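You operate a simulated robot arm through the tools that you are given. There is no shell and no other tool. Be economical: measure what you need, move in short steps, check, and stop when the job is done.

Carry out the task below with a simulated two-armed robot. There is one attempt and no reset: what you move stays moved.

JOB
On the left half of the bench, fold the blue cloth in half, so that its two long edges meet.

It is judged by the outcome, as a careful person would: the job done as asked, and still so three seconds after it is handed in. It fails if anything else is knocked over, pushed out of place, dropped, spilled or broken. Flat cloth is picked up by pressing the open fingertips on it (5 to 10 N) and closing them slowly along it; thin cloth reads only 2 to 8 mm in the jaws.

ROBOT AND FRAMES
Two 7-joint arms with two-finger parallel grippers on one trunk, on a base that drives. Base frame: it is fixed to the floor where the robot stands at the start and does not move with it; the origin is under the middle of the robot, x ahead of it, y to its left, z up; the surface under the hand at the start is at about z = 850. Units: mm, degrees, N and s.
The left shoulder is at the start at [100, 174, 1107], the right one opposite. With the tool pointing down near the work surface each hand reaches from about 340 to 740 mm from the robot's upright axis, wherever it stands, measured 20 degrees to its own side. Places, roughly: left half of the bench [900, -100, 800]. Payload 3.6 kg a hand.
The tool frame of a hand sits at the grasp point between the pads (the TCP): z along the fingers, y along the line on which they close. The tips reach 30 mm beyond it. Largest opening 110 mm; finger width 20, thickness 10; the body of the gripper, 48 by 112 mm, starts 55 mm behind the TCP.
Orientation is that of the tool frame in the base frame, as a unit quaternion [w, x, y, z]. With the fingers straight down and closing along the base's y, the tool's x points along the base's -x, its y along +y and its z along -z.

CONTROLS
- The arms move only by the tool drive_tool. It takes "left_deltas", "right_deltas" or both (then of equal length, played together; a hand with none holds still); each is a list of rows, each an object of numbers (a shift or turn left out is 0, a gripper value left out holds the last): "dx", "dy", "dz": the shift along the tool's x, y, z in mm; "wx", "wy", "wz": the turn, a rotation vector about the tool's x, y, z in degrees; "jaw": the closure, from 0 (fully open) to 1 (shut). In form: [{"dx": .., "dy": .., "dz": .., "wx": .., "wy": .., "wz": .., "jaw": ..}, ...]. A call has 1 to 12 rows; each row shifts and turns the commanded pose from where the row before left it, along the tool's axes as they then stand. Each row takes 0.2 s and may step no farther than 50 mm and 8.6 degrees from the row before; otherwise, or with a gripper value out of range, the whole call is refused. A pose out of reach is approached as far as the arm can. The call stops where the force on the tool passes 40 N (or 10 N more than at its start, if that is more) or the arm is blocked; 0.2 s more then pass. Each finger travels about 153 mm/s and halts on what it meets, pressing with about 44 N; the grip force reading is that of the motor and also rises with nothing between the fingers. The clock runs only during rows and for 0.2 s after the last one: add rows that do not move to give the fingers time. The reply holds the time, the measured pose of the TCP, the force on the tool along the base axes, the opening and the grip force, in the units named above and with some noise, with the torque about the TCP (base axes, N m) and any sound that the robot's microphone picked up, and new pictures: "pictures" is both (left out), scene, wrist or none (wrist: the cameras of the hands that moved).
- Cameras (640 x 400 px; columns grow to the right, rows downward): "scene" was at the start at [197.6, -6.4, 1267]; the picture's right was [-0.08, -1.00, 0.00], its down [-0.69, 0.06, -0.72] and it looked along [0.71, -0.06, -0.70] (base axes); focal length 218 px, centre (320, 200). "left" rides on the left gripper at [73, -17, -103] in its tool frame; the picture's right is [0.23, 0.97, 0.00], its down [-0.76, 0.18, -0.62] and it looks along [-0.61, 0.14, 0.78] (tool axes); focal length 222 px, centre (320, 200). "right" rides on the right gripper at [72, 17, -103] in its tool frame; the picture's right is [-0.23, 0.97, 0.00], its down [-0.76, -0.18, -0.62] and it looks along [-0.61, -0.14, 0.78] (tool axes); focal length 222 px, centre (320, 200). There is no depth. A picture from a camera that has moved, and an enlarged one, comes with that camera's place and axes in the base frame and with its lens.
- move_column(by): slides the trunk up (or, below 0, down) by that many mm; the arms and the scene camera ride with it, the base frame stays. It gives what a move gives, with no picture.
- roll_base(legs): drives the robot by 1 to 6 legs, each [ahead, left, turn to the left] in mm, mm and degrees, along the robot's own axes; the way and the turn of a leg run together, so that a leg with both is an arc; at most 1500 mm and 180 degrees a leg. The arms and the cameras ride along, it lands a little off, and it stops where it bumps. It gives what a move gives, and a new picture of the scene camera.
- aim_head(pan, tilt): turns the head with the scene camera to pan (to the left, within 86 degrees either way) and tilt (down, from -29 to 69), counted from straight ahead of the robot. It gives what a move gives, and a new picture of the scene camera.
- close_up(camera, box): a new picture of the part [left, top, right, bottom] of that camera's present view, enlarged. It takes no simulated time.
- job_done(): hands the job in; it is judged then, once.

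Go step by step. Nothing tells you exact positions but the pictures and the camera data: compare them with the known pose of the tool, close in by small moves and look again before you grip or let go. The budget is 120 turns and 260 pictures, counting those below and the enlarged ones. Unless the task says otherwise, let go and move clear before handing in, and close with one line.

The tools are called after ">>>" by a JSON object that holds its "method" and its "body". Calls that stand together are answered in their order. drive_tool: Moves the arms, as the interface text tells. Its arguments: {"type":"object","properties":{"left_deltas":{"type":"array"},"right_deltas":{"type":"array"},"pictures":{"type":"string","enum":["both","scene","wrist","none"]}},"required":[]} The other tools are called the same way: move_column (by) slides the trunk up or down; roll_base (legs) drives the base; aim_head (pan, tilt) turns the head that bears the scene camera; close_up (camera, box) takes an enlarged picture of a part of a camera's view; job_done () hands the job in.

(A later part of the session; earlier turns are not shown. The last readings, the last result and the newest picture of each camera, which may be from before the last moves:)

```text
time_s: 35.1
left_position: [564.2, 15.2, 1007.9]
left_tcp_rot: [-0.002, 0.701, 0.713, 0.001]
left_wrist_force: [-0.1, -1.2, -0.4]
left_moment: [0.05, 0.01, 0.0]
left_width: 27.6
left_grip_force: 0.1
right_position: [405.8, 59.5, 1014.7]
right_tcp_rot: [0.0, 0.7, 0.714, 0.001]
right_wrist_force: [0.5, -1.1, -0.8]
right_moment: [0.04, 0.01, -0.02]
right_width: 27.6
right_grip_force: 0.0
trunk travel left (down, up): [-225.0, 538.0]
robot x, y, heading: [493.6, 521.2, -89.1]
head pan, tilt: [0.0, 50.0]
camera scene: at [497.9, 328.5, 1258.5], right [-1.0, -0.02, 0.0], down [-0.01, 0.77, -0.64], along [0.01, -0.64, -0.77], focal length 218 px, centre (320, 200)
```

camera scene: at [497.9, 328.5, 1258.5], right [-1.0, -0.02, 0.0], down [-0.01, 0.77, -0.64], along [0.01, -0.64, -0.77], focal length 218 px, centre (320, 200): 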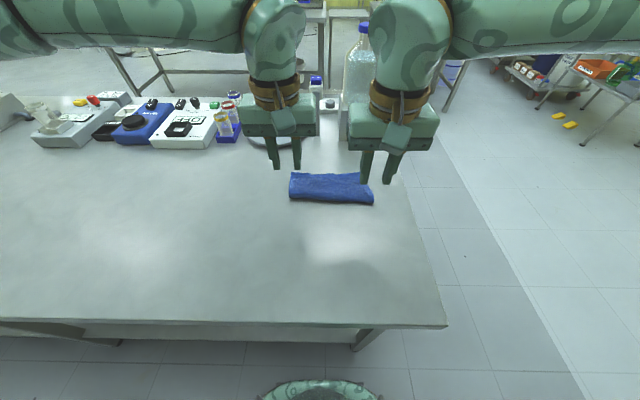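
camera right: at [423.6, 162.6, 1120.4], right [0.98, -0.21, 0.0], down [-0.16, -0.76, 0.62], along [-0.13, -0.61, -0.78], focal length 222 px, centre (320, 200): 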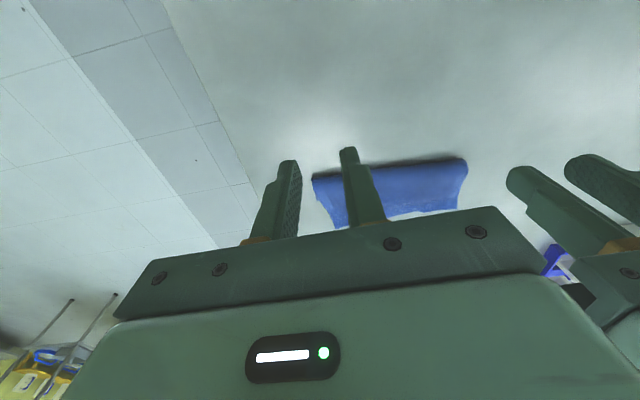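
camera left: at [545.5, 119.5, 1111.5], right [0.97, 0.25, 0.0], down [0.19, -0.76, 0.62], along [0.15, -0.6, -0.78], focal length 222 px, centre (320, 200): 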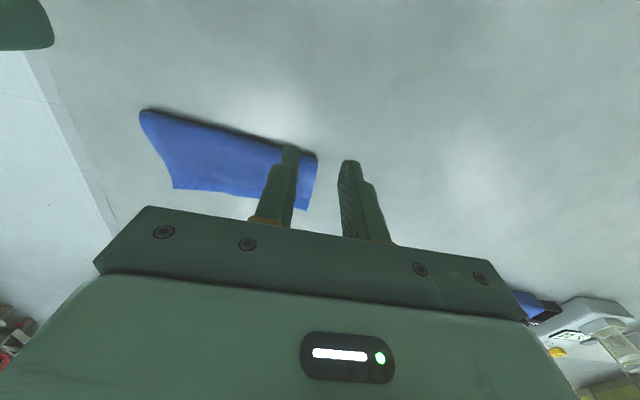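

Moving both hands above the top-layer corners.

>>> {"method": "drive_tool", "body": {"left_deltas": [{"dx": -22.5, "dy": -2, "dz": 20}, {"dx": -22.5, "dy": -2, "dz": 20}, {"dx": -22.5, "dy": -2, "dz": 20}, {"dx": -22.5, "dy": -2, "dz": 20}, {"dx": -22.5, "dy": -2, "dz": 20}, {"dz": 8}], "right_deltas": [{"dx": -32, "dy": 3, "dz": 20}, {"dx": -32, "dy": 3, "dz": 20}, {"dx": -32, "dy": 3, "dz": 20}, {"dx": -32, "dy": 3, "dz": 20}, {"dx": -32, "dy": 3, "dz": 20}, {"dz": 15}]}}

>>> {"method": "close_up", "body": {"camera": "left", "box": [240, 110, 400, 210]}}

>>> {"method": "close_up", "body": {"camera": "right", "box": [240, 110, 400, 210]}}

```text
time_s: 36.5
left_position: [555.3, -97.0, 899.8]
left_tcp_rot: [-0.001, 0.7, 0.714, 0.0]
left_wrist_force: [0.2, -0.5, -0.1]
left_moment: [0.0, 0.02, 0.01]
left_width: 27.6
left_grip_force: 0.0
right_position: [426.9, -99.7, 898.9]
right_tcp_rot: [0.001, 0.701, 0.713, 0.001]
right_wrist_force: [0.8, 0.2, -0.2]
right_moment: [-0.04, 0.02, -0.03]
right_width: 27.5
right_grip_force: 0.0
trunk travel left (down, up): [-225.0, 538.0]
robot x, y, heading: [488.6, 523.0, -89.1]
head pan, tilt: [0.0, 50.0]
camera scene: at [497.8, 330.5, 1259.0], right [-1.0, -0.02, 0.0], down [-0.01, 0.77, -0.64], along [0.01, -0.64, -0.77], focal length 218 px, centre (320, 200)
camera right: at [444.4, -26.6, 1003.3], right [0.98, -0.21, 0.0], down [-0.16, -0.76, 0.62], along [-0.13, -0.61, -0.78], focal length 222 px, centre (320, 200)
camera left: at [537.4, -24.5, 1002.7], right [0.97, 0.25, 0.0], down [0.19, -0.76, 0.62], along [0.15, -0.6, -0.78], focal length 222 px, centre (320, 200)
```

scene: 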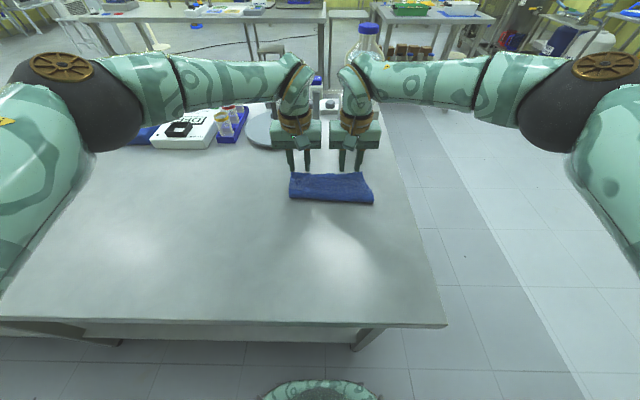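
right: 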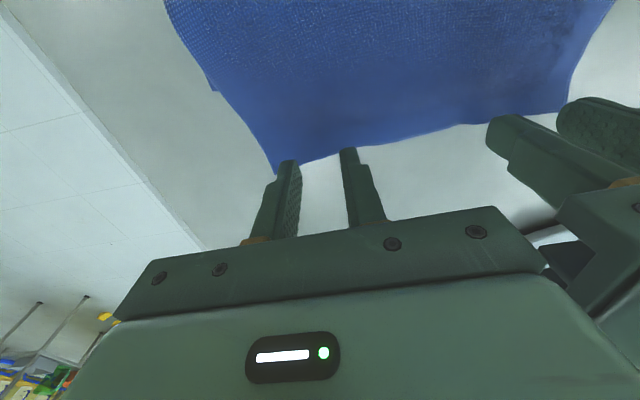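
left: 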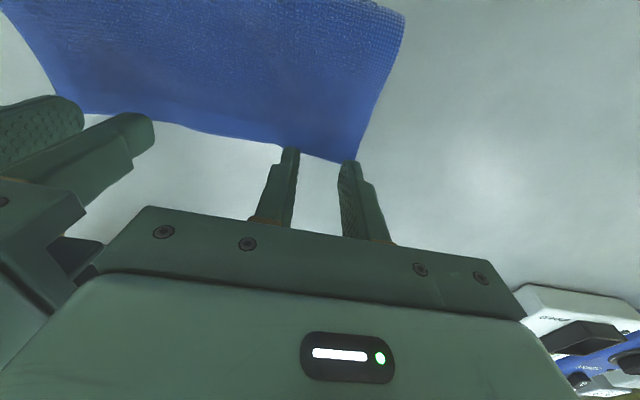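

```text
4.00 times, centred on (320, 160) of left
camera zoom: at [537.4, -24.5, 1002.7], right [0.97, 0.25, 0.0], down [0.19, -0.76, 0.62], along [0.15, -0.6, -0.78], focal length 888 px, centre (320, 360)
```

zoom: 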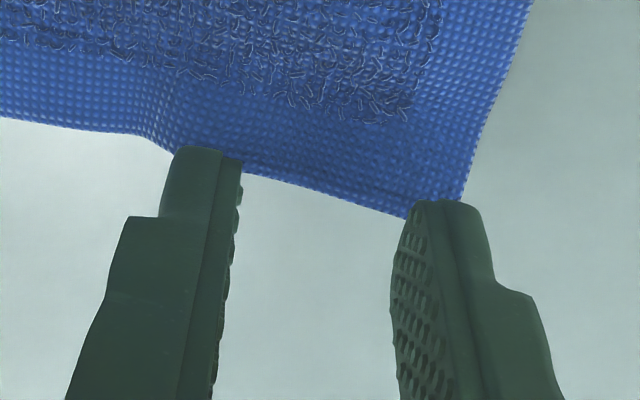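

```text
4.00 times, centred on (320, 160) of right
camera zoom: at [444.4, -26.6, 1003.3], right [0.98, -0.21, 0.0], down [-0.16, -0.76, 0.62], along [-0.13, -0.61, -0.78], focal length 888 px, centre (320, 360)
```

zoom: 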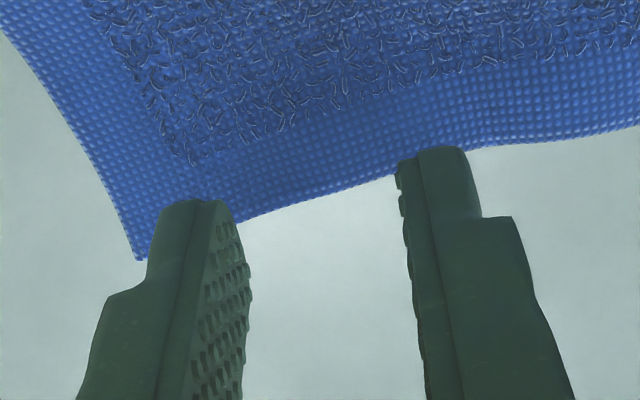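

The edge is at y≈−98 under the left hand and y≈−104 under the right. I'll shift slightly inward for more overlap and press down.

>>> {"method": "drive_tool", "body": {"left_deltas": [{"dx": 5, "dy": -2, "dz": 5}, {"dz": 6}, {"dz": 3}, {"dz": 2}, {"dz": 1}], "right_deltas": [{"dx": 3, "dz": 5}, {"dz": 5}, {"dz": 3}, {"dz": 2}, {"dz": 1}], "pictures": "none"}}

```text
time_s: 37.7
left_position: [553.3, -90.2, 883.2]
left_tcp_rot: [0.0, 0.7, 0.714, -0.001]
left_wrist_force: [1.7, -0.8, 11.0]
left_moment: [0.02, -0.07, -0.01]
left_width: 27.6
left_grip_force: 0.0
right_position: [423.9, -96.7, 884.6]
right_tcp_rot: [0.001, 0.7, 0.714, 0.0]
right_wrist_force: [0.2, -0.1, 0.4]
right_moment: [0.0, 0.01, -0.01]
right_width: 27.4
right_grip_force: 0.1
trunk travel left (down, up): [-225.0, 538.0]
robot x, y, heading: [493.7, 522.4, -89.3]
head pan, tilt: [0.0, 50.0]
```

>>> {"method": "drive_tool", "body": {"left_deltas": [{}, {}, {"jaw": 0.78}, {"jaw": 0.81}, {"jaw": 0.84}, {"jaw": 0.87}, {"jaw": 0.9}, {"jaw": 0.93}, {"jaw": 0.96}, {"jaw": 1.0}, {}, {}], "right_deltas": [{"dz": 1.5}, {"dz": 1}, {"jaw": 0.78}, {"jaw": 0.81}, {"jaw": 0.84}, {"jaw": 0.87}, {"jaw": 0.9}, {"jaw": 0.93}, {"jaw": 0.96}, {"jaw": 1.0}, {}, {}], "pictures": "none"}}

>>> {"method": "drive_tool", "body": {"left_deltas": [{"dz": -6}, {"dz": -7}, {"dz": -7}], "right_deltas": [{"dz": -6}, {"dz": -7}, {"dz": -7}]}}

```text
time_s: 40.3
left_position: [553.7, -89.1, 882.6]
left_tcp_rot: [-0.001, 0.701, 0.713, 0.0]
left_wrist_force: [0.2, -1.3, 15.4]
left_moment: [0.04, -0.02, -0.06]
left_width: 3.6
left_grip_force: 42.9
right_position: [423.2, -94.6, 883.5]
right_tcp_rot: [0.0, 0.701, 0.713, 0.0]
right_wrist_force: [-1.3, 0.5, 2.8]
right_moment: [0.01, 0.02, -0.04]
right_width: 0.0
right_grip_force: 37.6
trunk travel left (down, up): [-225.0, 538.0]
robot x, y, heading: [495.7, 520.9, -89.0]
head pan, tilt: [0.0, 50.0]
```

```text
time_s: 41.1
left_position: [552.1, -90.1, 901.0]
left_tcp_rot: [-0.002, 0.7, 0.714, 0.001]
left_wrist_force: [0.4, 0.0, 0.0]
left_moment: [-0.03, 0.01, -0.02]
left_width: 3.6
left_grip_force: 43.9
right_position: [423.6, -96.7, 902.2]
right_tcp_rot: [0.0, 0.701, 0.714, 0.001]
right_wrist_force: [0.3, -0.1, 0.5]
right_moment: [0.03, 0.02, 0.03]
right_width: 0.0
right_grip_force: 37.5
trunk travel left (down, up): [-225.0, 538.0]
robot x, y, heading: [493.4, 522.1, -89.2]
head pan, tilt: [0.0, 50.0]
camera scene: at [497.9, 330.2, 1258.8], right [-1.0, -0.02, 0.0], down [-0.01, 0.77, -0.64], along [0.01, -0.64, -0.77], focal length 218 px, centre (320, 200)
camera right: at [440.6, -24.6, 1006.6], right [0.98, -0.21, 0.0], down [-0.16, -0.77, 0.62], along [-0.13, -0.61, -0.78], focal length 222 px, centre (320, 200)
camera left: at [534.4, -17.6, 1005.2], right [0.97, 0.25, 0.0], down [0.19, -0.76, 0.62], along [0.15, -0.6, -0.78], focal length 222 px, centre (320, 200)
```

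scene: 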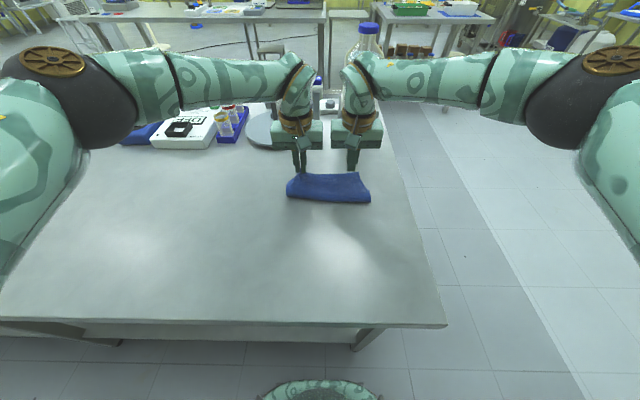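
right: 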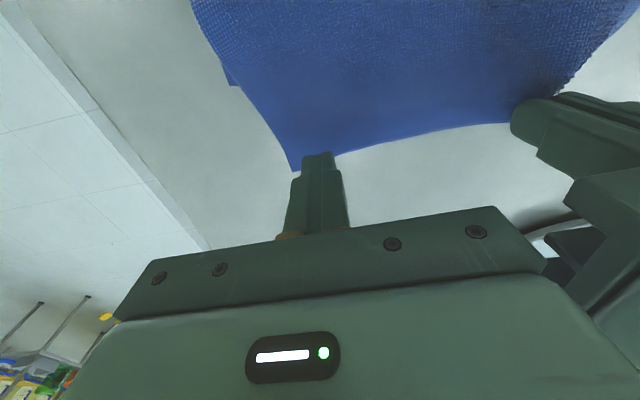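
left: 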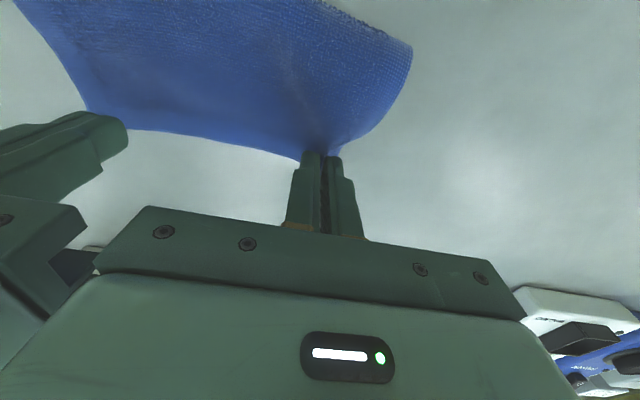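

The left hand holds well at 3.6 mm, but the right pressed too lightly and missed. I'll retry with the right.

>>> {"method": "drive_tool", "body": {"right_deltas": [{"dx": 2, "dy": 3, "jaw": 0.75}, {"dz": 7}, {"dz": 7}, {"dz": 4}, {"dz": 1.5}, {"dz": 1}, {}], "pictures": "none"}}

>>> {"method": "close_up", "body": {"camera": "right", "box": [240, 110, 400, 210]}}

```text
time_s: 42.7
left_position: [551.5, -89.6, 902.9]
left_tcp_rot: [-0.001, 0.7, 0.714, -0.001]
left_wrist_force: [-0.4, -0.3, 0.4]
left_moment: [-0.01, 0.0, -0.03]
left_width: 3.6
left_grip_force: 43.4
right_position: [426.4, -95.0, 881.7]
right_tcp_rot: [0.001, 0.702, 0.712, 0.0]
right_wrist_force: [-3.3, 0.4, 18.0]
right_moment: [-0.01, 0.13, 0.0]
right_width: 27.5
right_grip_force: 0.0
trunk travel left (down, up): [-225.0, 538.0]
robot x, y, heading: [493.6, 523.9, -88.8]
head pan, tilt: [0.0, 50.0]
```

```text
4.00 times, centred on (320, 160) of right
camera zoom: at [443.3, -22.9, 986.8], right [0.98, -0.21, 0.0], down [-0.17, -0.76, 0.62], along [-0.13, -0.61, -0.78], focal length 888 px, centre (320, 360)
```

zoom: 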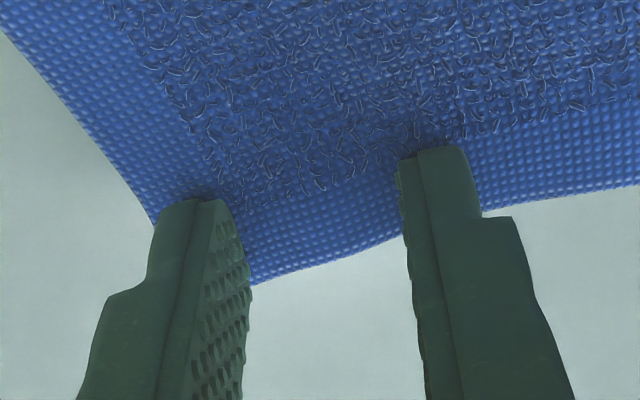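

Now there is good overlap but 18 N of force, so I'll ease up about 0.7 mm and close slowly.

>>> {"method": "drive_tool", "body": {"right_deltas": [{"dz": -0.7}, {"jaw": 0.78}, {"jaw": 0.81}, {"jaw": 0.84}, {"jaw": 0.87}, {"jaw": 0.9}, {"jaw": 0.93}, {"jaw": 0.96}, {"jaw": 1.0}, {}, {}], "pictures": "none"}}

>>> {"method": "drive_tool", "body": {"right_deltas": [{"dz": -6}, {"dz": -7}, {"dz": -7}]}}

```text
time_s: 45.1
left_position: [551.8, -89.9, 903.2]
left_tcp_rot: [-0.002, 0.7, 0.714, 0.0]
left_wrist_force: [-14.3, -0.9, -3.1]
left_moment: [0.0, 0.4, -0.02]
left_width: 3.2
left_grip_force: 43.3
right_position: [427.4, -94.2, 882.3]
right_tcp_rot: [0.0, 0.701, 0.713, 0.0]
right_wrist_force: [13.9, 0.9, 15.3]
right_moment: [0.08, -0.4, -0.08]
right_width: 3.4
right_grip_force: 43.2
trunk travel left (down, up): [-225.0, 538.0]
robot x, y, heading: [497.7, 519.2, -88.8]
head pan, tilt: [0.0, 50.0]
```

```text
time_s: 45.9
left_position: [553.4, -90.5, 902.1]
left_tcp_rot: [-0.002, 0.7, 0.714, 0.0]
left_wrist_force: [-13.6, -0.3, 0.3]
left_moment: [-0.05, 0.38, -0.02]
left_width: 3.2
left_grip_force: 43.4
right_position: [426.3, -94.6, 901.7]
right_tcp_rot: [0.0, 0.701, 0.713, 0.001]
right_wrist_force: [14.0, 0.6, 0.3]
right_moment: [0.01, -0.43, -0.06]
right_width: 3.5
right_grip_force: 43.4
trunk travel left (down, up): [-225.0, 538.0]
robot x, y, heading: [490.5, 522.8, -88.9]
head pan, tilt: [0.0, 50.0]
camera scene: at [497.9, 330.1, 1258.8], right [-1.0, -0.02, 0.0], down [-0.01, 0.77, -0.64], along [0.01, -0.64, -0.77], focal length 218 px, centre (320, 200)
camera right: at [442.9, -23.0, 1006.5], right [0.98, -0.21, 0.0], down [-0.16, -0.77, 0.62], along [-0.13, -0.61, -0.78], focal length 222 px, centre (320, 200)
```

scene: 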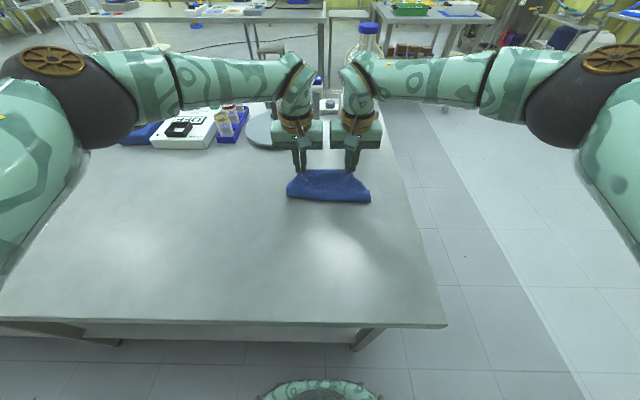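
right: 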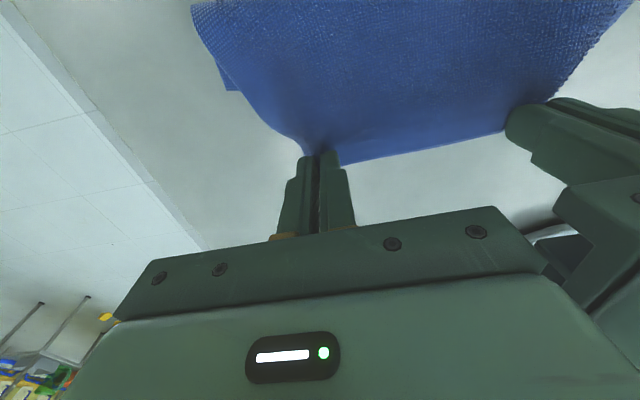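

Both hands hold firmly at about 3.3 mm. I'll ease the sideways tension, raise the edge and bring it back to the middle so the fold can re-form in the right place.

>>> {"method": "drive_tool", "body": {"left_deltas": [{"dy": -2}, {"dx": 15, "dy": -1, "dz": -20}, {"dx": 15, "dy": -1, "dz": -20}, {"dx": 15, "dy": -1, "dz": -8}, {"dx": 15, "dy": -1, "dz": -8}, {"dx": 13, "dy": -1, "dz": 2}, {"dx": 13, "dy": -1, "dz": 2}, {"dx": 14, "dy": -1, "dz": 2}], "right_deltas": [{"dy": 2}, {"dx": 17, "dy": -1, "dz": -20}, {"dx": 17, "dy": -1, "dz": -20}, {"dx": 16, "dy": -1, "dz": -8}, {"dx": 16, "dy": -1, "dz": -8}, {"dx": 14, "dy": -1, "dz": 2}, {"dx": 14, "dy": -1, "dz": 2}, {"dx": 14, "dy": -1, "dz": 2}]}}

>>> {"method": "close_up", "body": {"camera": "scene", "box": [260, 130, 420, 230]}}

```text
time_s: 47.7
left_position: [541.7, 10.9, 951.8]
left_tcp_rot: [-0.001, 0.7, 0.714, 0.001]
left_wrist_force: [-2.1, 0.5, 0.0]
left_moment: [-0.01, 0.05, -0.04]
left_width: 3.3
left_grip_force: 43.0
right_position: [419.6, 13.2, 952.6]
right_tcp_rot: [0.0, 0.701, 0.713, 0.0]
right_wrist_force: [2.4, 1.1, 0.6]
right_moment: [-0.04, -0.03, -0.01]
right_width: 3.3
right_grip_force: 43.3
trunk travel left (down, up): [-225.0, 538.0]
robot x, y, heading: [494.6, 520.9, -89.2]
head pan, tilt: [0.0, 50.0]
camera scene: at [497.8, 330.4, 1258.9], right [-1.0, -0.02, 0.0], down [-0.01, 0.77, -0.64], along [0.01, -0.64, -0.77], focal length 218 px, centre (320, 200)
camera right: at [437.3, 86.3, 1057.1], right [0.98, -0.21, 0.0], down [-0.16, -0.77, 0.62], along [-0.13, -0.61, -0.78], focal length 222 px, centre (320, 200)
camera left: at [523.1, 82.2, 1055.4], right [0.97, 0.25, 0.0], down [0.19, -0.76, 0.62], along [0.15, -0.6, -0.78], focal length 222 px, centre (320, 200)
```

scene: 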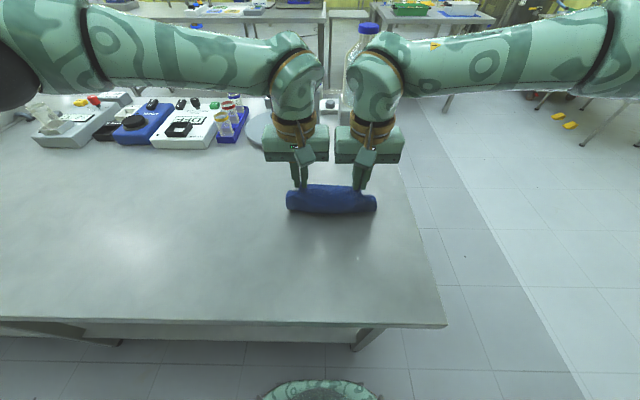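
right: 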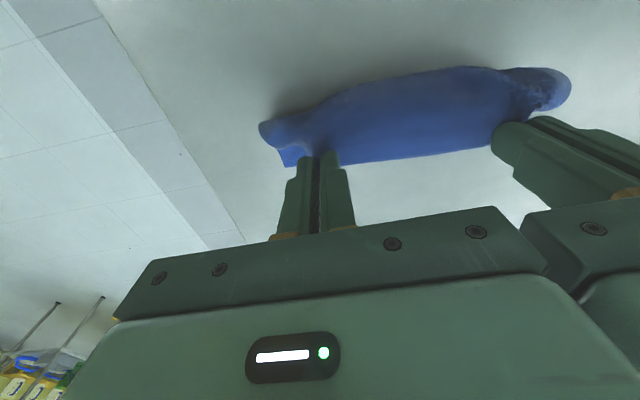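
left: 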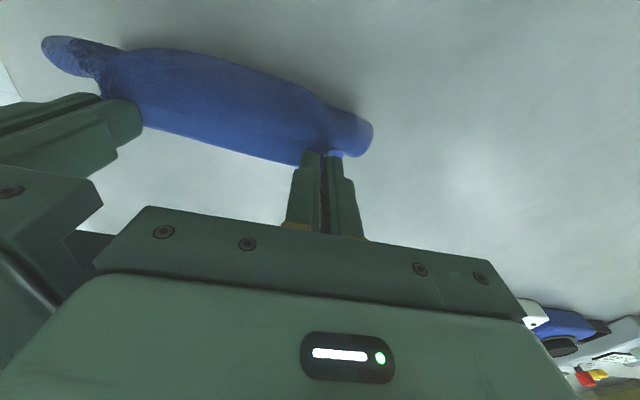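

```text
4.00 times, centred on (340, 180) of scene
camera zoom: at [497.8, 330.4, 1258.9], right [-1.0, -0.02, 0.0], down [-0.01, 0.77, -0.64], along [0.01, -0.64, -0.77], focal length 873 px, centre (240, 280)
```

zoom: 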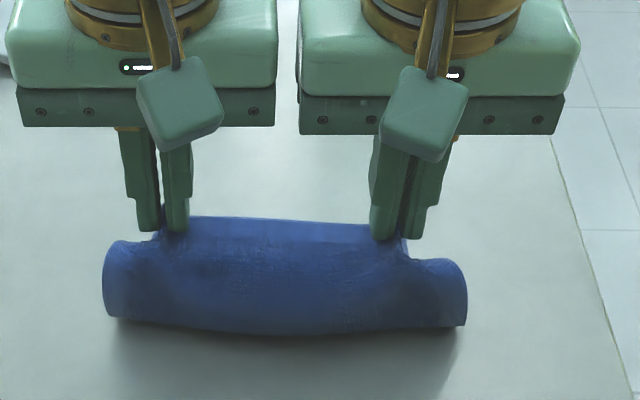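

The edge is up over the middle and the fold has moved forward again. I'll lay it down over the far edge, this time with vertical hands and within reach.

>>> {"method": "drive_tool", "body": {"left_deltas": [{"dx": -10, "dz": -5}, {"dx": -10}, {"dx": -10, "dz": 6}, {"dx": -10, "dz": 10}, {"dx": -10, "dz": 13}, {"dx": -10, "dz": 14}, {"dx": -10, "dz": 13}], "right_deltas": [{"dx": -10, "dy": -0.3, "dz": -5}, {"dx": -10, "dy": -0.3}, {"dx": -10, "dy": -0.3, "dz": 6}, {"dx": -10, "dy": -0.3, "dz": 10}, {"dx": -10, "dy": -0.3, "dz": 13}, {"dx": -10, "dy": -0.3, "dz": 14}, {"dx": -9, "dy": -0.3, "dz": 13}]}}

>>> {"method": "close_up", "body": {"camera": "scene", "box": [260, 130, 420, 230]}}

>>> {"method": "close_up", "body": {"camera": "right", "box": [200, 40, 520, 240]}}

```text
time_s: 49.3
left_position: [544.4, -63.2, 899.7]
left_tcp_rot: [-0.001, 0.7, 0.714, 0.001]
left_wrist_force: [-9.6, 0.8, 1.0]
left_moment: [0.04, 0.28, -0.02]
left_width: 3.3
left_grip_force: 43.7
right_position: [419.0, -55.1, 902.0]
right_tcp_rot: [0.0, 0.701, 0.713, 0.001]
right_wrist_force: [9.2, -0.8, -0.3]
right_moment: [-0.01, -0.27, -0.08]
right_width: 3.2
right_grip_force: 43.1
trunk travel left (down, up): [-225.0, 538.0]
robot x, y, heading: [490.7, 522.5, -88.8]
head pan, tilt: [0.0, 50.0]
camera scene: at [497.9, 329.6, 1258.7], right [-1.0, -0.02, 0.0], down [-0.01, 0.77, -0.64], along [0.01, -0.64, -0.77], focal length 218 px, centre (320, 200)
camera right: at [436.5, 16.7, 1006.7], right [0.98, -0.21, 0.0], down [-0.16, -0.77, 0.62], along [-0.13, -0.61, -0.78], focal length 222 px, centre (320, 200)
camera left: at [526.2, 9.9, 1003.2], right [0.97, 0.25, 0.0], down [0.19, -0.76, 0.62], along [0.15, -0.6, -0.78], focal length 222 px, centre (320, 200)
```

scene: 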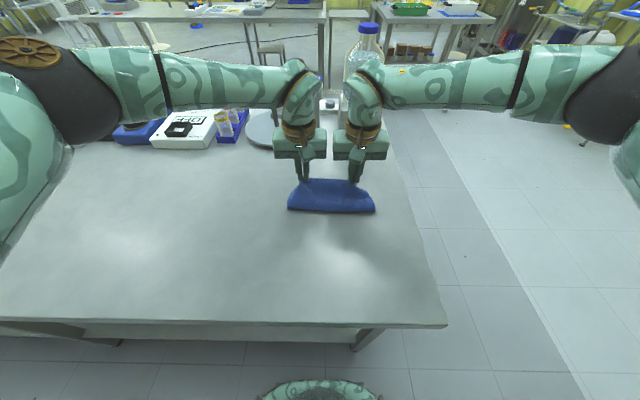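
right: 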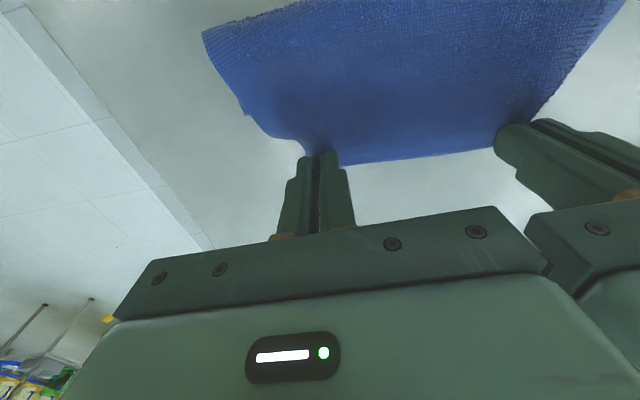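
left: 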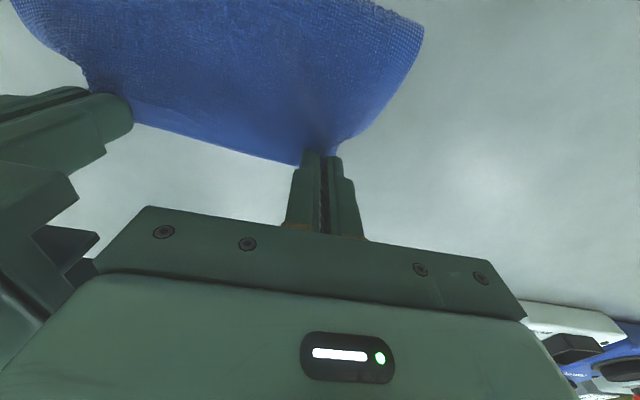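

```text
4.00 times, centred on (340, 180) of scene
camera zoom: at [497.9, 329.6, 1258.7], right [-1.0, -0.02, 0.0], down [-0.01, 0.77, -0.64], along [0.01, -0.64, -0.77], focal length 873 px, centre (240, 280)
```

zoom: 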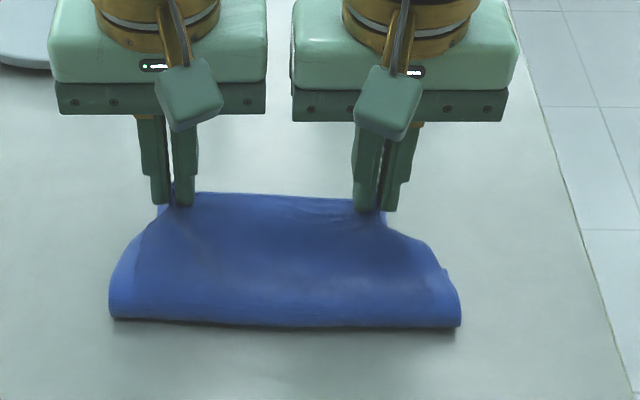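

```text
2.00 times, centred on (360, 140) of right
camera zoom: at [436.5, 16.7, 1006.7], right [0.98, -0.21, 0.0], down [-0.16, -0.77, 0.62], along [-0.13, -0.61, -0.78], focal length 444 px, centre (240, 320)
```

zoom: 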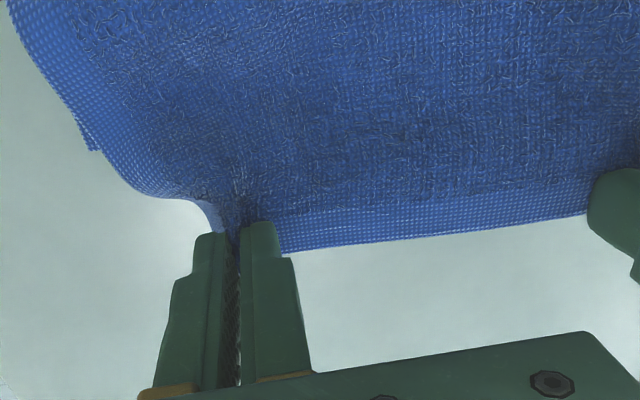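

The bottom layer has been dragged as well: its right far corner is now near y≈−21, so the edges don't meet. I still hold both corners, so I'll unfold the cloth flat toward me and redo the fold accurately.

>>> {"method": "drive_tool", "body": {"left_deltas": [{"dx": 15, "dz": -21}, {"dx": 15, "dz": -21}, {"dx": 15, "dy": 0.3, "dz": -10}, {"dx": 15, "dy": 0.3, "dz": -10}, {"dx": 20, "dy": 0.3, "dz": -3}, {"dx": 20, "dy": 0.3, "dz": -2}, {"dx": 20, "dy": 0.3, "dz": 10}, {"dx": 20, "dy": 0.3, "dz": 10}, {"dx": 15, "dy": 0.3, "dz": 15}, {"dx": 15, "dy": 0.3, "dz": 15}, {"dx": 10, "dz": 9}, {"dx": 10, "dz": 9}], "right_deltas": [{"dx": 15, "dy": 0.5, "dz": -21}, {"dx": 15, "dy": 0.5, "dz": -21}, {"dx": 15, "dy": 0.5, "dz": -10}, {"dx": 15, "dy": 0.5, "dz": -10}, {"dx": 20, "dy": 0.5, "dz": -3}, {"dx": 20, "dy": 0.5, "dz": -2}, {"dx": 20, "dy": 0.5, "dz": 10}, {"dx": 20, "dy": 0.4, "dz": 10}, {"dx": 15, "dy": 0.4, "dz": 15}, {"dx": 15, "dy": 0.4, "dz": 15}, {"dx": 10, "dz": 9}, {"dx": 10, "dz": 9}]}}

>>> {"method": "close_up", "body": {"camera": "scene", "box": [240, 140, 432, 260]}}

```text
time_s: 51.9
left_position: [543.8, 129.5, 901.0]
left_tcp_rot: [-0.001, 0.7, 0.714, 0.001]
left_wrist_force: [-4.0, 0.3, 0.0]
left_moment: [0.01, 0.13, -0.04]
left_width: 3.5
left_grip_force: 43.5
right_position: [420.3, 134.0, 900.7]
right_tcp_rot: [0.0, 0.701, 0.713, 0.0]
right_wrist_force: [4.3, -0.3, -0.5]
right_moment: [-0.01, -0.1, -0.04]
right_width: 3.5
right_grip_force: 43.2
trunk travel left (down, up): [-225.0, 538.0]
robot x, y, heading: [493.2, 521.9, -89.1]
head pan, tilt: [0.0, 50.0]
camera scene: at [497.9, 330.3, 1258.9], right [-1.0, -0.02, 0.0], down [-0.01, 0.77, -0.64], along [0.01, -0.64, -0.77], focal length 218 px, centre (320, 200)
camera right: at [437.3, 206.2, 1004.5], right [0.98, -0.21, 0.0], down [-0.17, -0.77, 0.62], along [-0.13, -0.61, -0.78], focal length 222 px, centre (320, 200)
camera left: at [524.6, 201.8, 1003.5], right [0.97, 0.25, 0.0], down [0.19, -0.76, 0.62], along [0.15, -0.6, -0.78], focal length 222 px, centre (320, 200)
```

scene: 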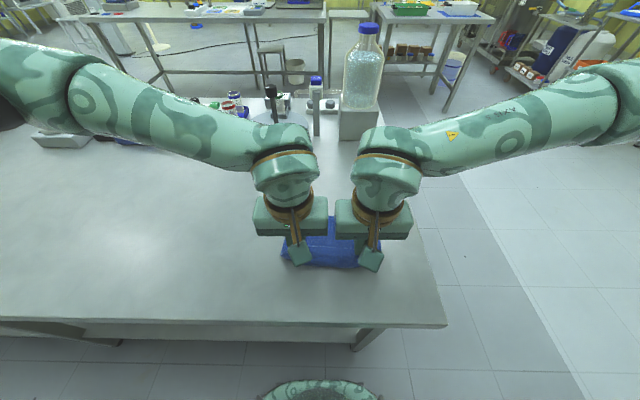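
right: 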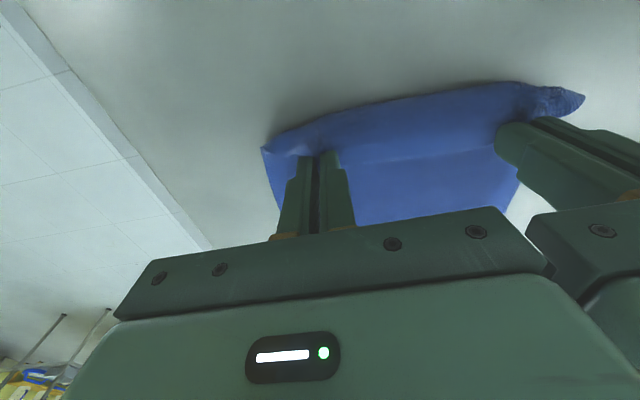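
left: 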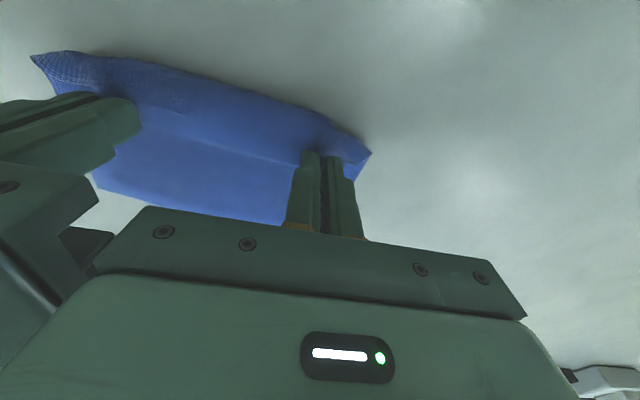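

```text
3.33 times, centred on (336, 200) of scene
camera zoom: at [497.9, 330.3, 1258.9], right [-1.0, -0.02, 0.0], down [-0.01, 0.77, -0.64], along [0.01, -0.64, -0.77], focal length 727 px, centre (267, 200)
```

zoom: 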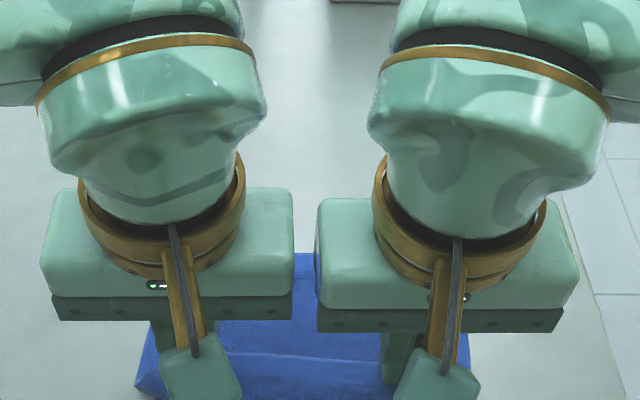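

The curl at the grip dragged the whole cloth toward me; the far edge is now about y≈39, and the fold is near y≈155 with a short top flap. I'll measure the far edge more precisely before laying the top edge onto it.

>>> {"method": "close_up", "body": {"camera": "scene", "box": [304, 200, 368, 240]}}

>>> {"method": "close_up", "body": {"camera": "left", "box": [20, 30, 340, 230]}}

>>> {"method": "close_up", "body": {"camera": "right", "box": [250, 60, 570, 260]}}

```text
10.00 times, centred on (336, 220) of scene
camera zoom: at [497.9, 330.3, 1258.9], right [-1.0, -0.02, 0.0], down [-0.01, 0.77, -0.64], along [0.01, -0.64, -0.77], focal length 2182 px, centre (160, 0)
```

zoom: 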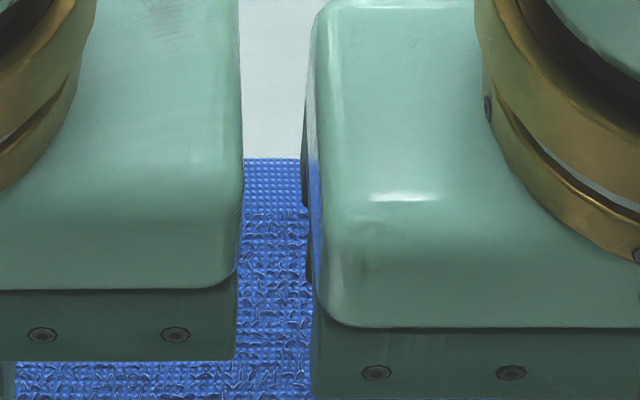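

```text
2.00 times, centred on (180, 130) of left
camera zoom: at [524.6, 201.8, 1003.5], right [0.97, 0.25, 0.0], down [0.19, -0.76, 0.62], along [0.15, -0.6, -0.78], focal length 444 px, centre (600, 340)
```

zoom: 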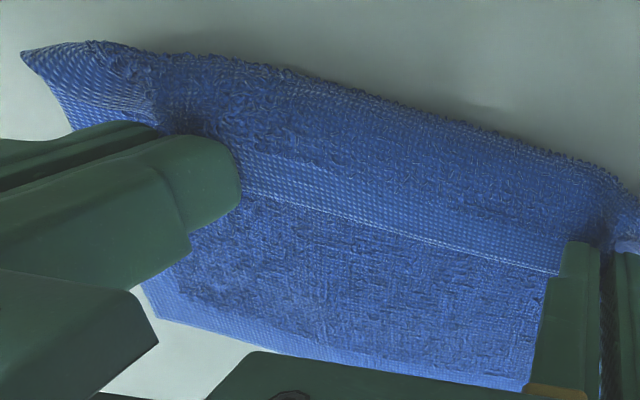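

```text
2.00 times, centred on (410, 160) of right
camera zoom: at [437.3, 206.2, 1004.5], right [0.98, -0.21, 0.0], down [-0.17, -0.77, 0.62], along [-0.13, -0.61, -0.78], focal length 444 px, centre (140, 280)
```

zoom: 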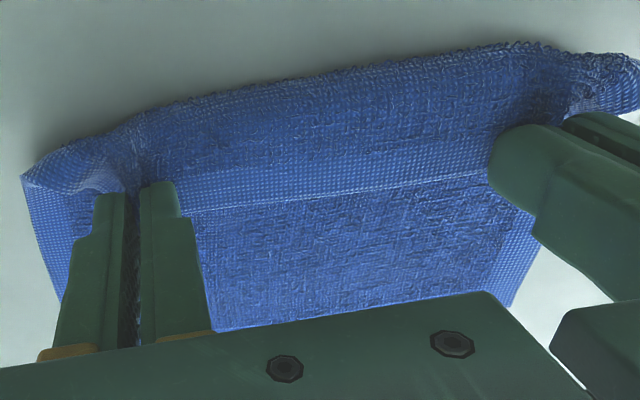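

The far edge is at about y≈41, and the held top edge is about 5 mm beyond the fingers at y≈125–129. I'll roll the top edge back in a low arc to just short of the far edge.

>>> {"method": "drive_tool", "body": {"left_deltas": [{"dx": -10, "dy": -0.6, "dz": -8}, {"dx": -10, "dy": -0.6, "dz": -8}, {"dx": -10, "dy": -0.6, "dz": -4}, {"dx": -10, "dy": -0.6}, {"dx": -10, "dy": -0.6, "dz": 4}, {"dx": -10, "dy": -0.6, "dz": 5}], "right_deltas": [{"dx": -10.5, "dy": -0.6, "dz": -8}, {"dx": -10.5, "dy": -0.6, "dz": -8}, {"dx": -10.5, "dy": -0.6, "dz": -4}, {"dx": -10.5, "dy": -0.6}, {"dx": -10.5, "dy": -0.6, "dz": 4}, {"dx": -10.5, "dy": -0.6, "dz": 5}]}}

>>> {"method": "close_up", "body": {"camera": "left", "box": [20, 30, 340, 230]}}

>>> {"method": "close_up", "body": {"camera": "scene", "box": [260, 160, 420, 260]}}

```text
time_s: 53.3
left_position: [539.4, 68.0, 912.3]
left_tcp_rot: [-0.002, 0.701, 0.713, 0.0]
left_wrist_force: [-4.7, -0.6, 0.2]
left_moment: [0.0, 0.16, -0.03]
left_width: 3.2
left_grip_force: 43.4
right_position: [417.3, 72.0, 913.0]
right_tcp_rot: [-0.001, 0.702, 0.713, 0.0]
right_wrist_force: [4.6, -1.1, -0.9]
right_moment: [-0.01, -0.11, -0.06]
right_width: 3.3
right_grip_force: 43.7
trunk travel left (down, up): [-225.0, 538.0]
robot x, y, heading: [491.8, 520.0, -88.9]
head pan, tilt: [0.0, 50.0]
camera scene: at [497.8, 329.9, 1258.8], right [-1.0, -0.02, 0.0], down [-0.01, 0.77, -0.64], along [0.01, -0.64, -0.77], focal length 218 px, centre (320, 200)
camera right: at [433.6, 143.7, 1017.2], right [0.98, -0.21, 0.0], down [-0.16, -0.77, 0.62], along [-0.13, -0.61, -0.78], focal length 222 px, centre (320, 200)
camera left: at [521.2, 139.9, 1015.6], right [0.97, 0.24, 0.0], down [0.19, -0.76, 0.62], along [0.15, -0.6, -0.78], focal length 222 px, centre (320, 200)
```

scene: 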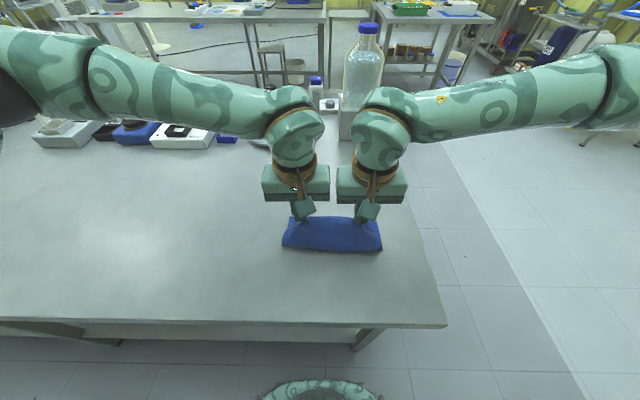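
right: 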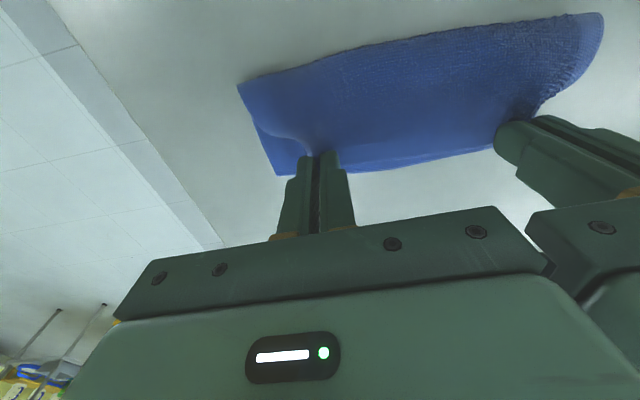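
left: 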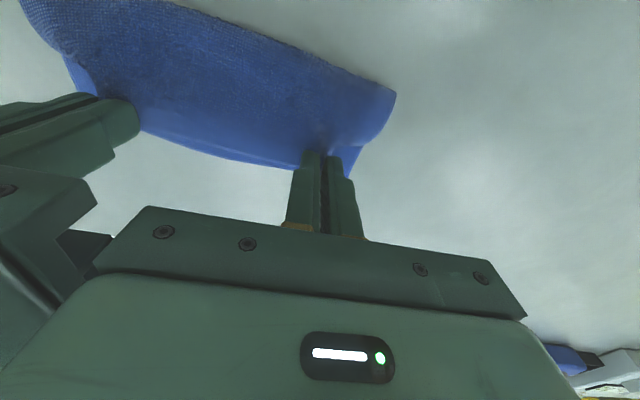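

```text
2.00 times, centred on (180, 130) of left
camera zoom: at [521.2, 139.9, 1015.6], right [0.97, 0.24, 0.0], down [0.19, -0.76, 0.62], along [0.15, -0.6, -0.78], focal length 444 px, centre (600, 340)
```

zoom: 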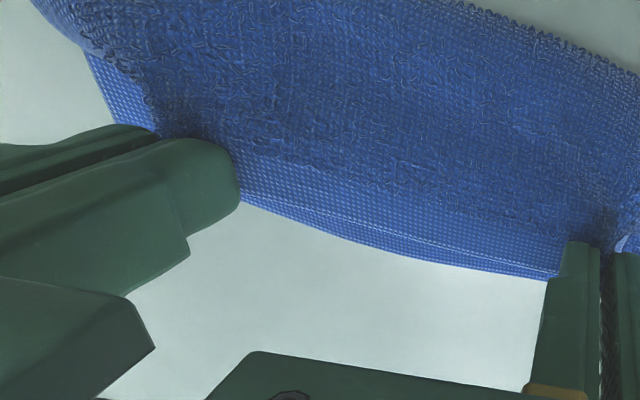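

```text
4.00 times, centred on (340, 210) of scene
camera zoom: at [497.8, 329.9, 1258.8], right [-1.0, -0.02, 0.0], down [-0.01, 0.77, -0.64], along [0.01, -0.64, -0.77], focal length 873 px, centre (240, 160)
```

zoom: 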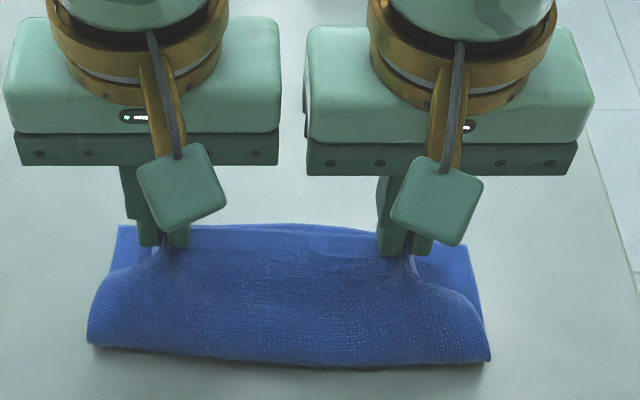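

Now the bottom's far edge is visible: y≈43 on the left and about 50 on the right, with the top edge 20 mm short of it. I'll finish the lay-down.

>>> {"method": "drive_tool", "body": {"left_deltas": [{"dx": -5, "dy": -0.4, "dz": 5}, {"dx": -5, "dy": -0.4, "dz": 6}, {"dx": -5, "dy": -0.4, "dz": 6}, {"dx": -5, "dz": 5}], "right_deltas": [{"dx": -5, "dy": -0.4, "dz": 5}, {"dx": -5, "dy": -0.4, "dz": 6}, {"dx": -5, "dy": -0.4, "dz": 6}, {"dx": -5, "dz": 5}]}}

>>> {"method": "close_up", "body": {"camera": "left", "box": [20, 30, 340, 230]}}

>>> {"method": "close_up", "body": {"camera": "right", "box": [220, 60, 540, 260]}}

>>> {"method": "close_up", "body": {"camera": "scene", "box": [260, 160, 420, 260]}}

```text
time_s: 54.3
left_position: [538.5, 47.8, 890.4]
left_tcp_rot: [0.0, 0.7, 0.714, 0.001]
left_wrist_force: [-2.2, -0.2, -0.5]
left_moment: [-0.02, 0.05, -0.03]
left_width: 3.5
left_grip_force: 43.0
right_position: [417.3, 50.4, 889.4]
right_tcp_rot: [0.0, 0.701, 0.713, 0.001]
right_wrist_force: [1.6, -0.3, 0.2]
right_moment: [-0.02, -0.04, -0.03]
right_width: 3.3
right_grip_force: 43.4
trunk travel left (down, up): [-225.0, 538.0]
robot x, y, heading: [493.2, 523.1, -88.9]
head pan, tilt: [0.0, 50.0]
camera scene: at [497.8, 330.2, 1258.9], right [-1.0, -0.02, 0.0], down [-0.01, 0.77, -0.64], along [0.01, -0.64, -0.77], focal length 218 px, centre (320, 200)
camera right: at [434.4, 123.2, 993.9], right [0.98, -0.21, 0.0], down [-0.16, -0.77, 0.62], along [-0.13, -0.61, -0.78], focal length 222 px, centre (320, 200)
camera left: at [520.0, 120.8, 993.3], right [0.97, 0.25, 0.0], down [0.19, -0.76, 0.62], along [0.15, -0.6, -0.78], focal length 222 px, centre (320, 200)
```

scene: 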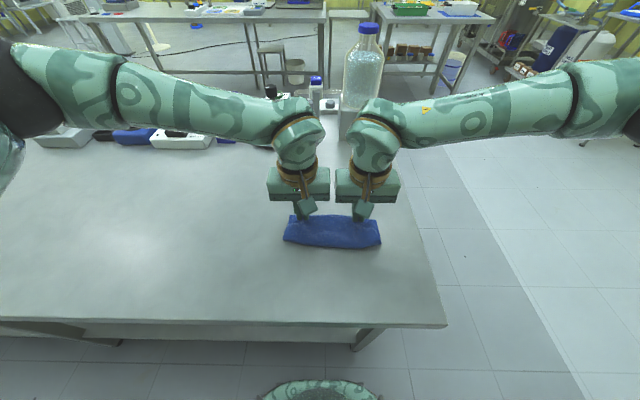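
right: 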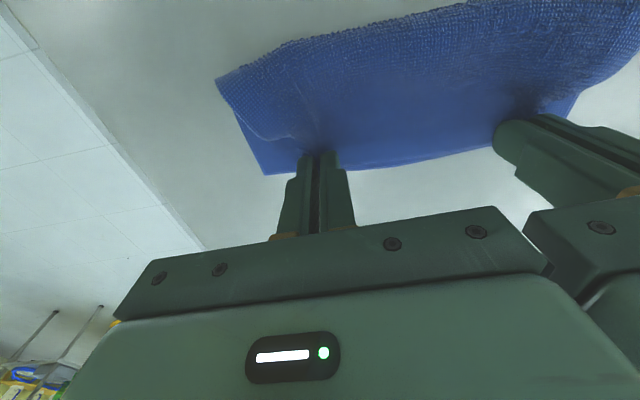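
left: 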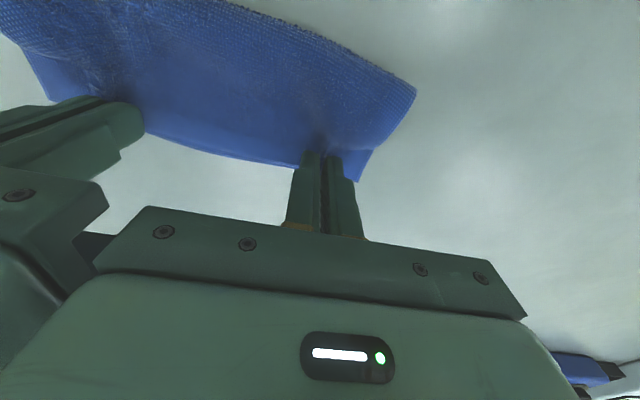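

```text
2.00 times, centred on (180, 130) of left
camera zoom: at [520.0, 120.8, 993.3], right [0.97, 0.25, 0.0], down [0.19, -0.76, 0.62], along [0.15, -0.6, -0.78], focal length 444 px, centre (600, 340)
```

zoom: 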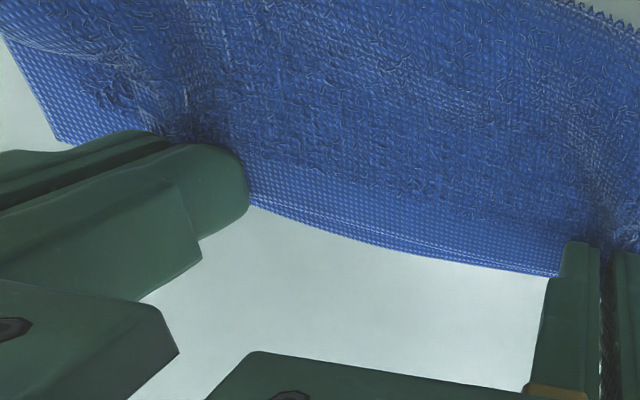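

```text
2.00 times, centred on (380, 160) of right
camera zoom: at [434.4, 123.2, 993.9], right [0.98, -0.21, 0.0], down [-0.16, -0.77, 0.62], along [-0.13, -0.61, -0.78], focal length 444 px, centre (200, 280)
```

zoom: 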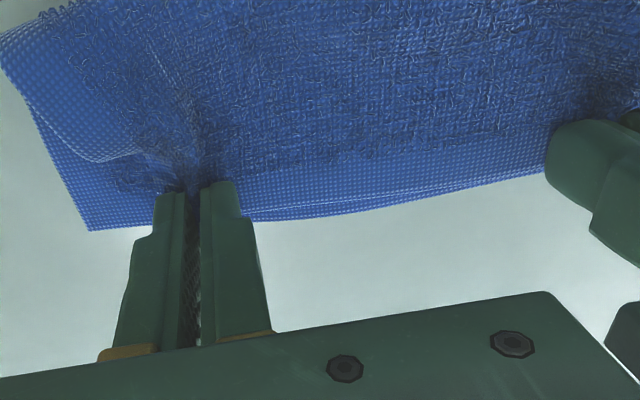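

```text
4.00 times, centred on (340, 210) of scene
camera zoom: at [497.8, 330.2, 1258.9], right [-1.0, -0.02, 0.0], down [-0.01, 0.77, -0.64], along [0.01, -0.64, -0.77], focal length 873 px, centre (240, 160)
```

zoom: 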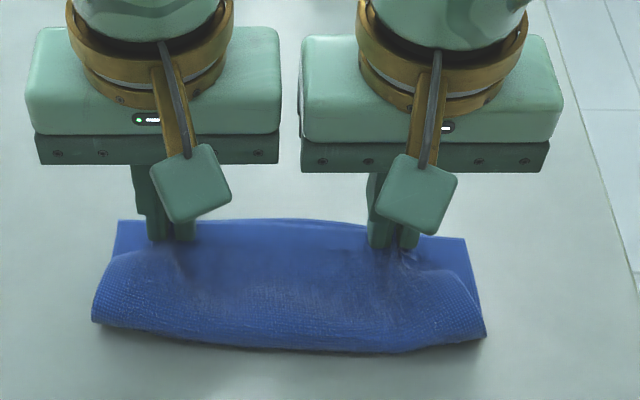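

The top edge lies within about 5 mm of the bottom edge. I'll move 5 mm further, lower to contact and open slowly so the gathered bits spread out, then lift.

>>> {"method": "drive_tool", "body": {"left_deltas": [{"dx": -3, "dz": 1}, {"dx": -3, "dz": 1.5}, {"dz": 1}, {"jaw": 0.95}, {"jaw": 0.88}, {"jaw": 0.8}, {"jaw": 0.72}, {}, {"dz": -5}, {"dz": -15}, {"dz": -30}, {"dz": -40}], "right_deltas": [{"dx": -2.5, "dz": 1}, {"dx": -2.5, "dz": 1}, {"dz": 1}, {"jaw": 0.95}, {"jaw": 0.88}, {"jaw": 0.8}, {"jaw": 0.72}, {}, {"dz": -5}, {"dz": -15}, {"dz": -30}, {"dz": -40}], "pictures": "wrist"}}

```text
time_s: 56.9
left_position: [541.2, 44.4, 978.2]
left_tcp_rot: [0.0, 0.701, 0.714, 0.0]
left_wrist_force: [-0.3, 0.5, 0.2]
left_moment: [-0.04, 0.02, 0.01]
left_width: 30.6
left_grip_force: 0.1
right_position: [416.2, 44.9, 976.6]
right_tcp_rot: [0.0, 0.701, 0.713, 0.0]
right_wrist_force: [0.5, 0.2, -0.1]
right_moment: [-0.03, 0.0, -0.03]
right_width: 30.5
right_grip_force: 0.0
trunk travel left (down, up): [-225.0, 538.0]
robot x, y, heading: [493.9, 520.7, -88.9]
head pan, tilt: [0.0, 50.0]
camera right: at [432.7, 117.3, 1081.0], right [0.98, -0.21, 0.0], down [-0.16, -0.77, 0.62], along [-0.13, -0.61, -0.78], focal length 222 px, centre (320, 200)
camera left: at [523.0, 116.7, 1082.8], right [0.97, 0.25, 0.0], down [0.19, -0.76, 0.62], along [0.15, -0.6, -0.78], focal length 222 px, centre (320, 200)
```

right: 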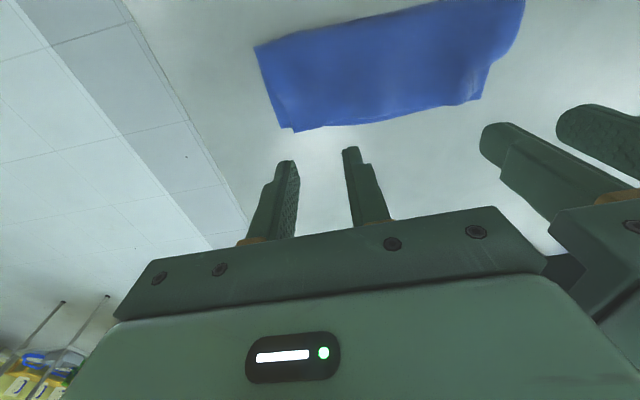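
left: 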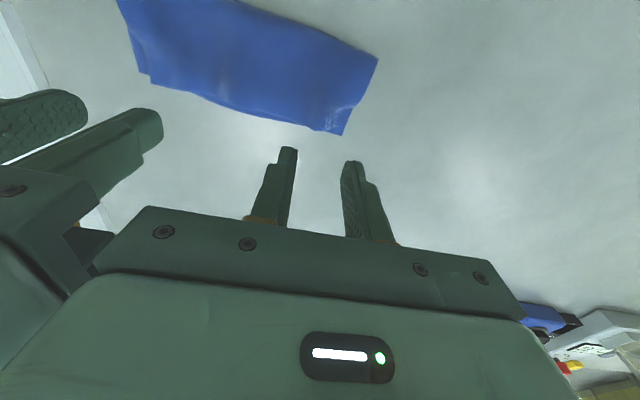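

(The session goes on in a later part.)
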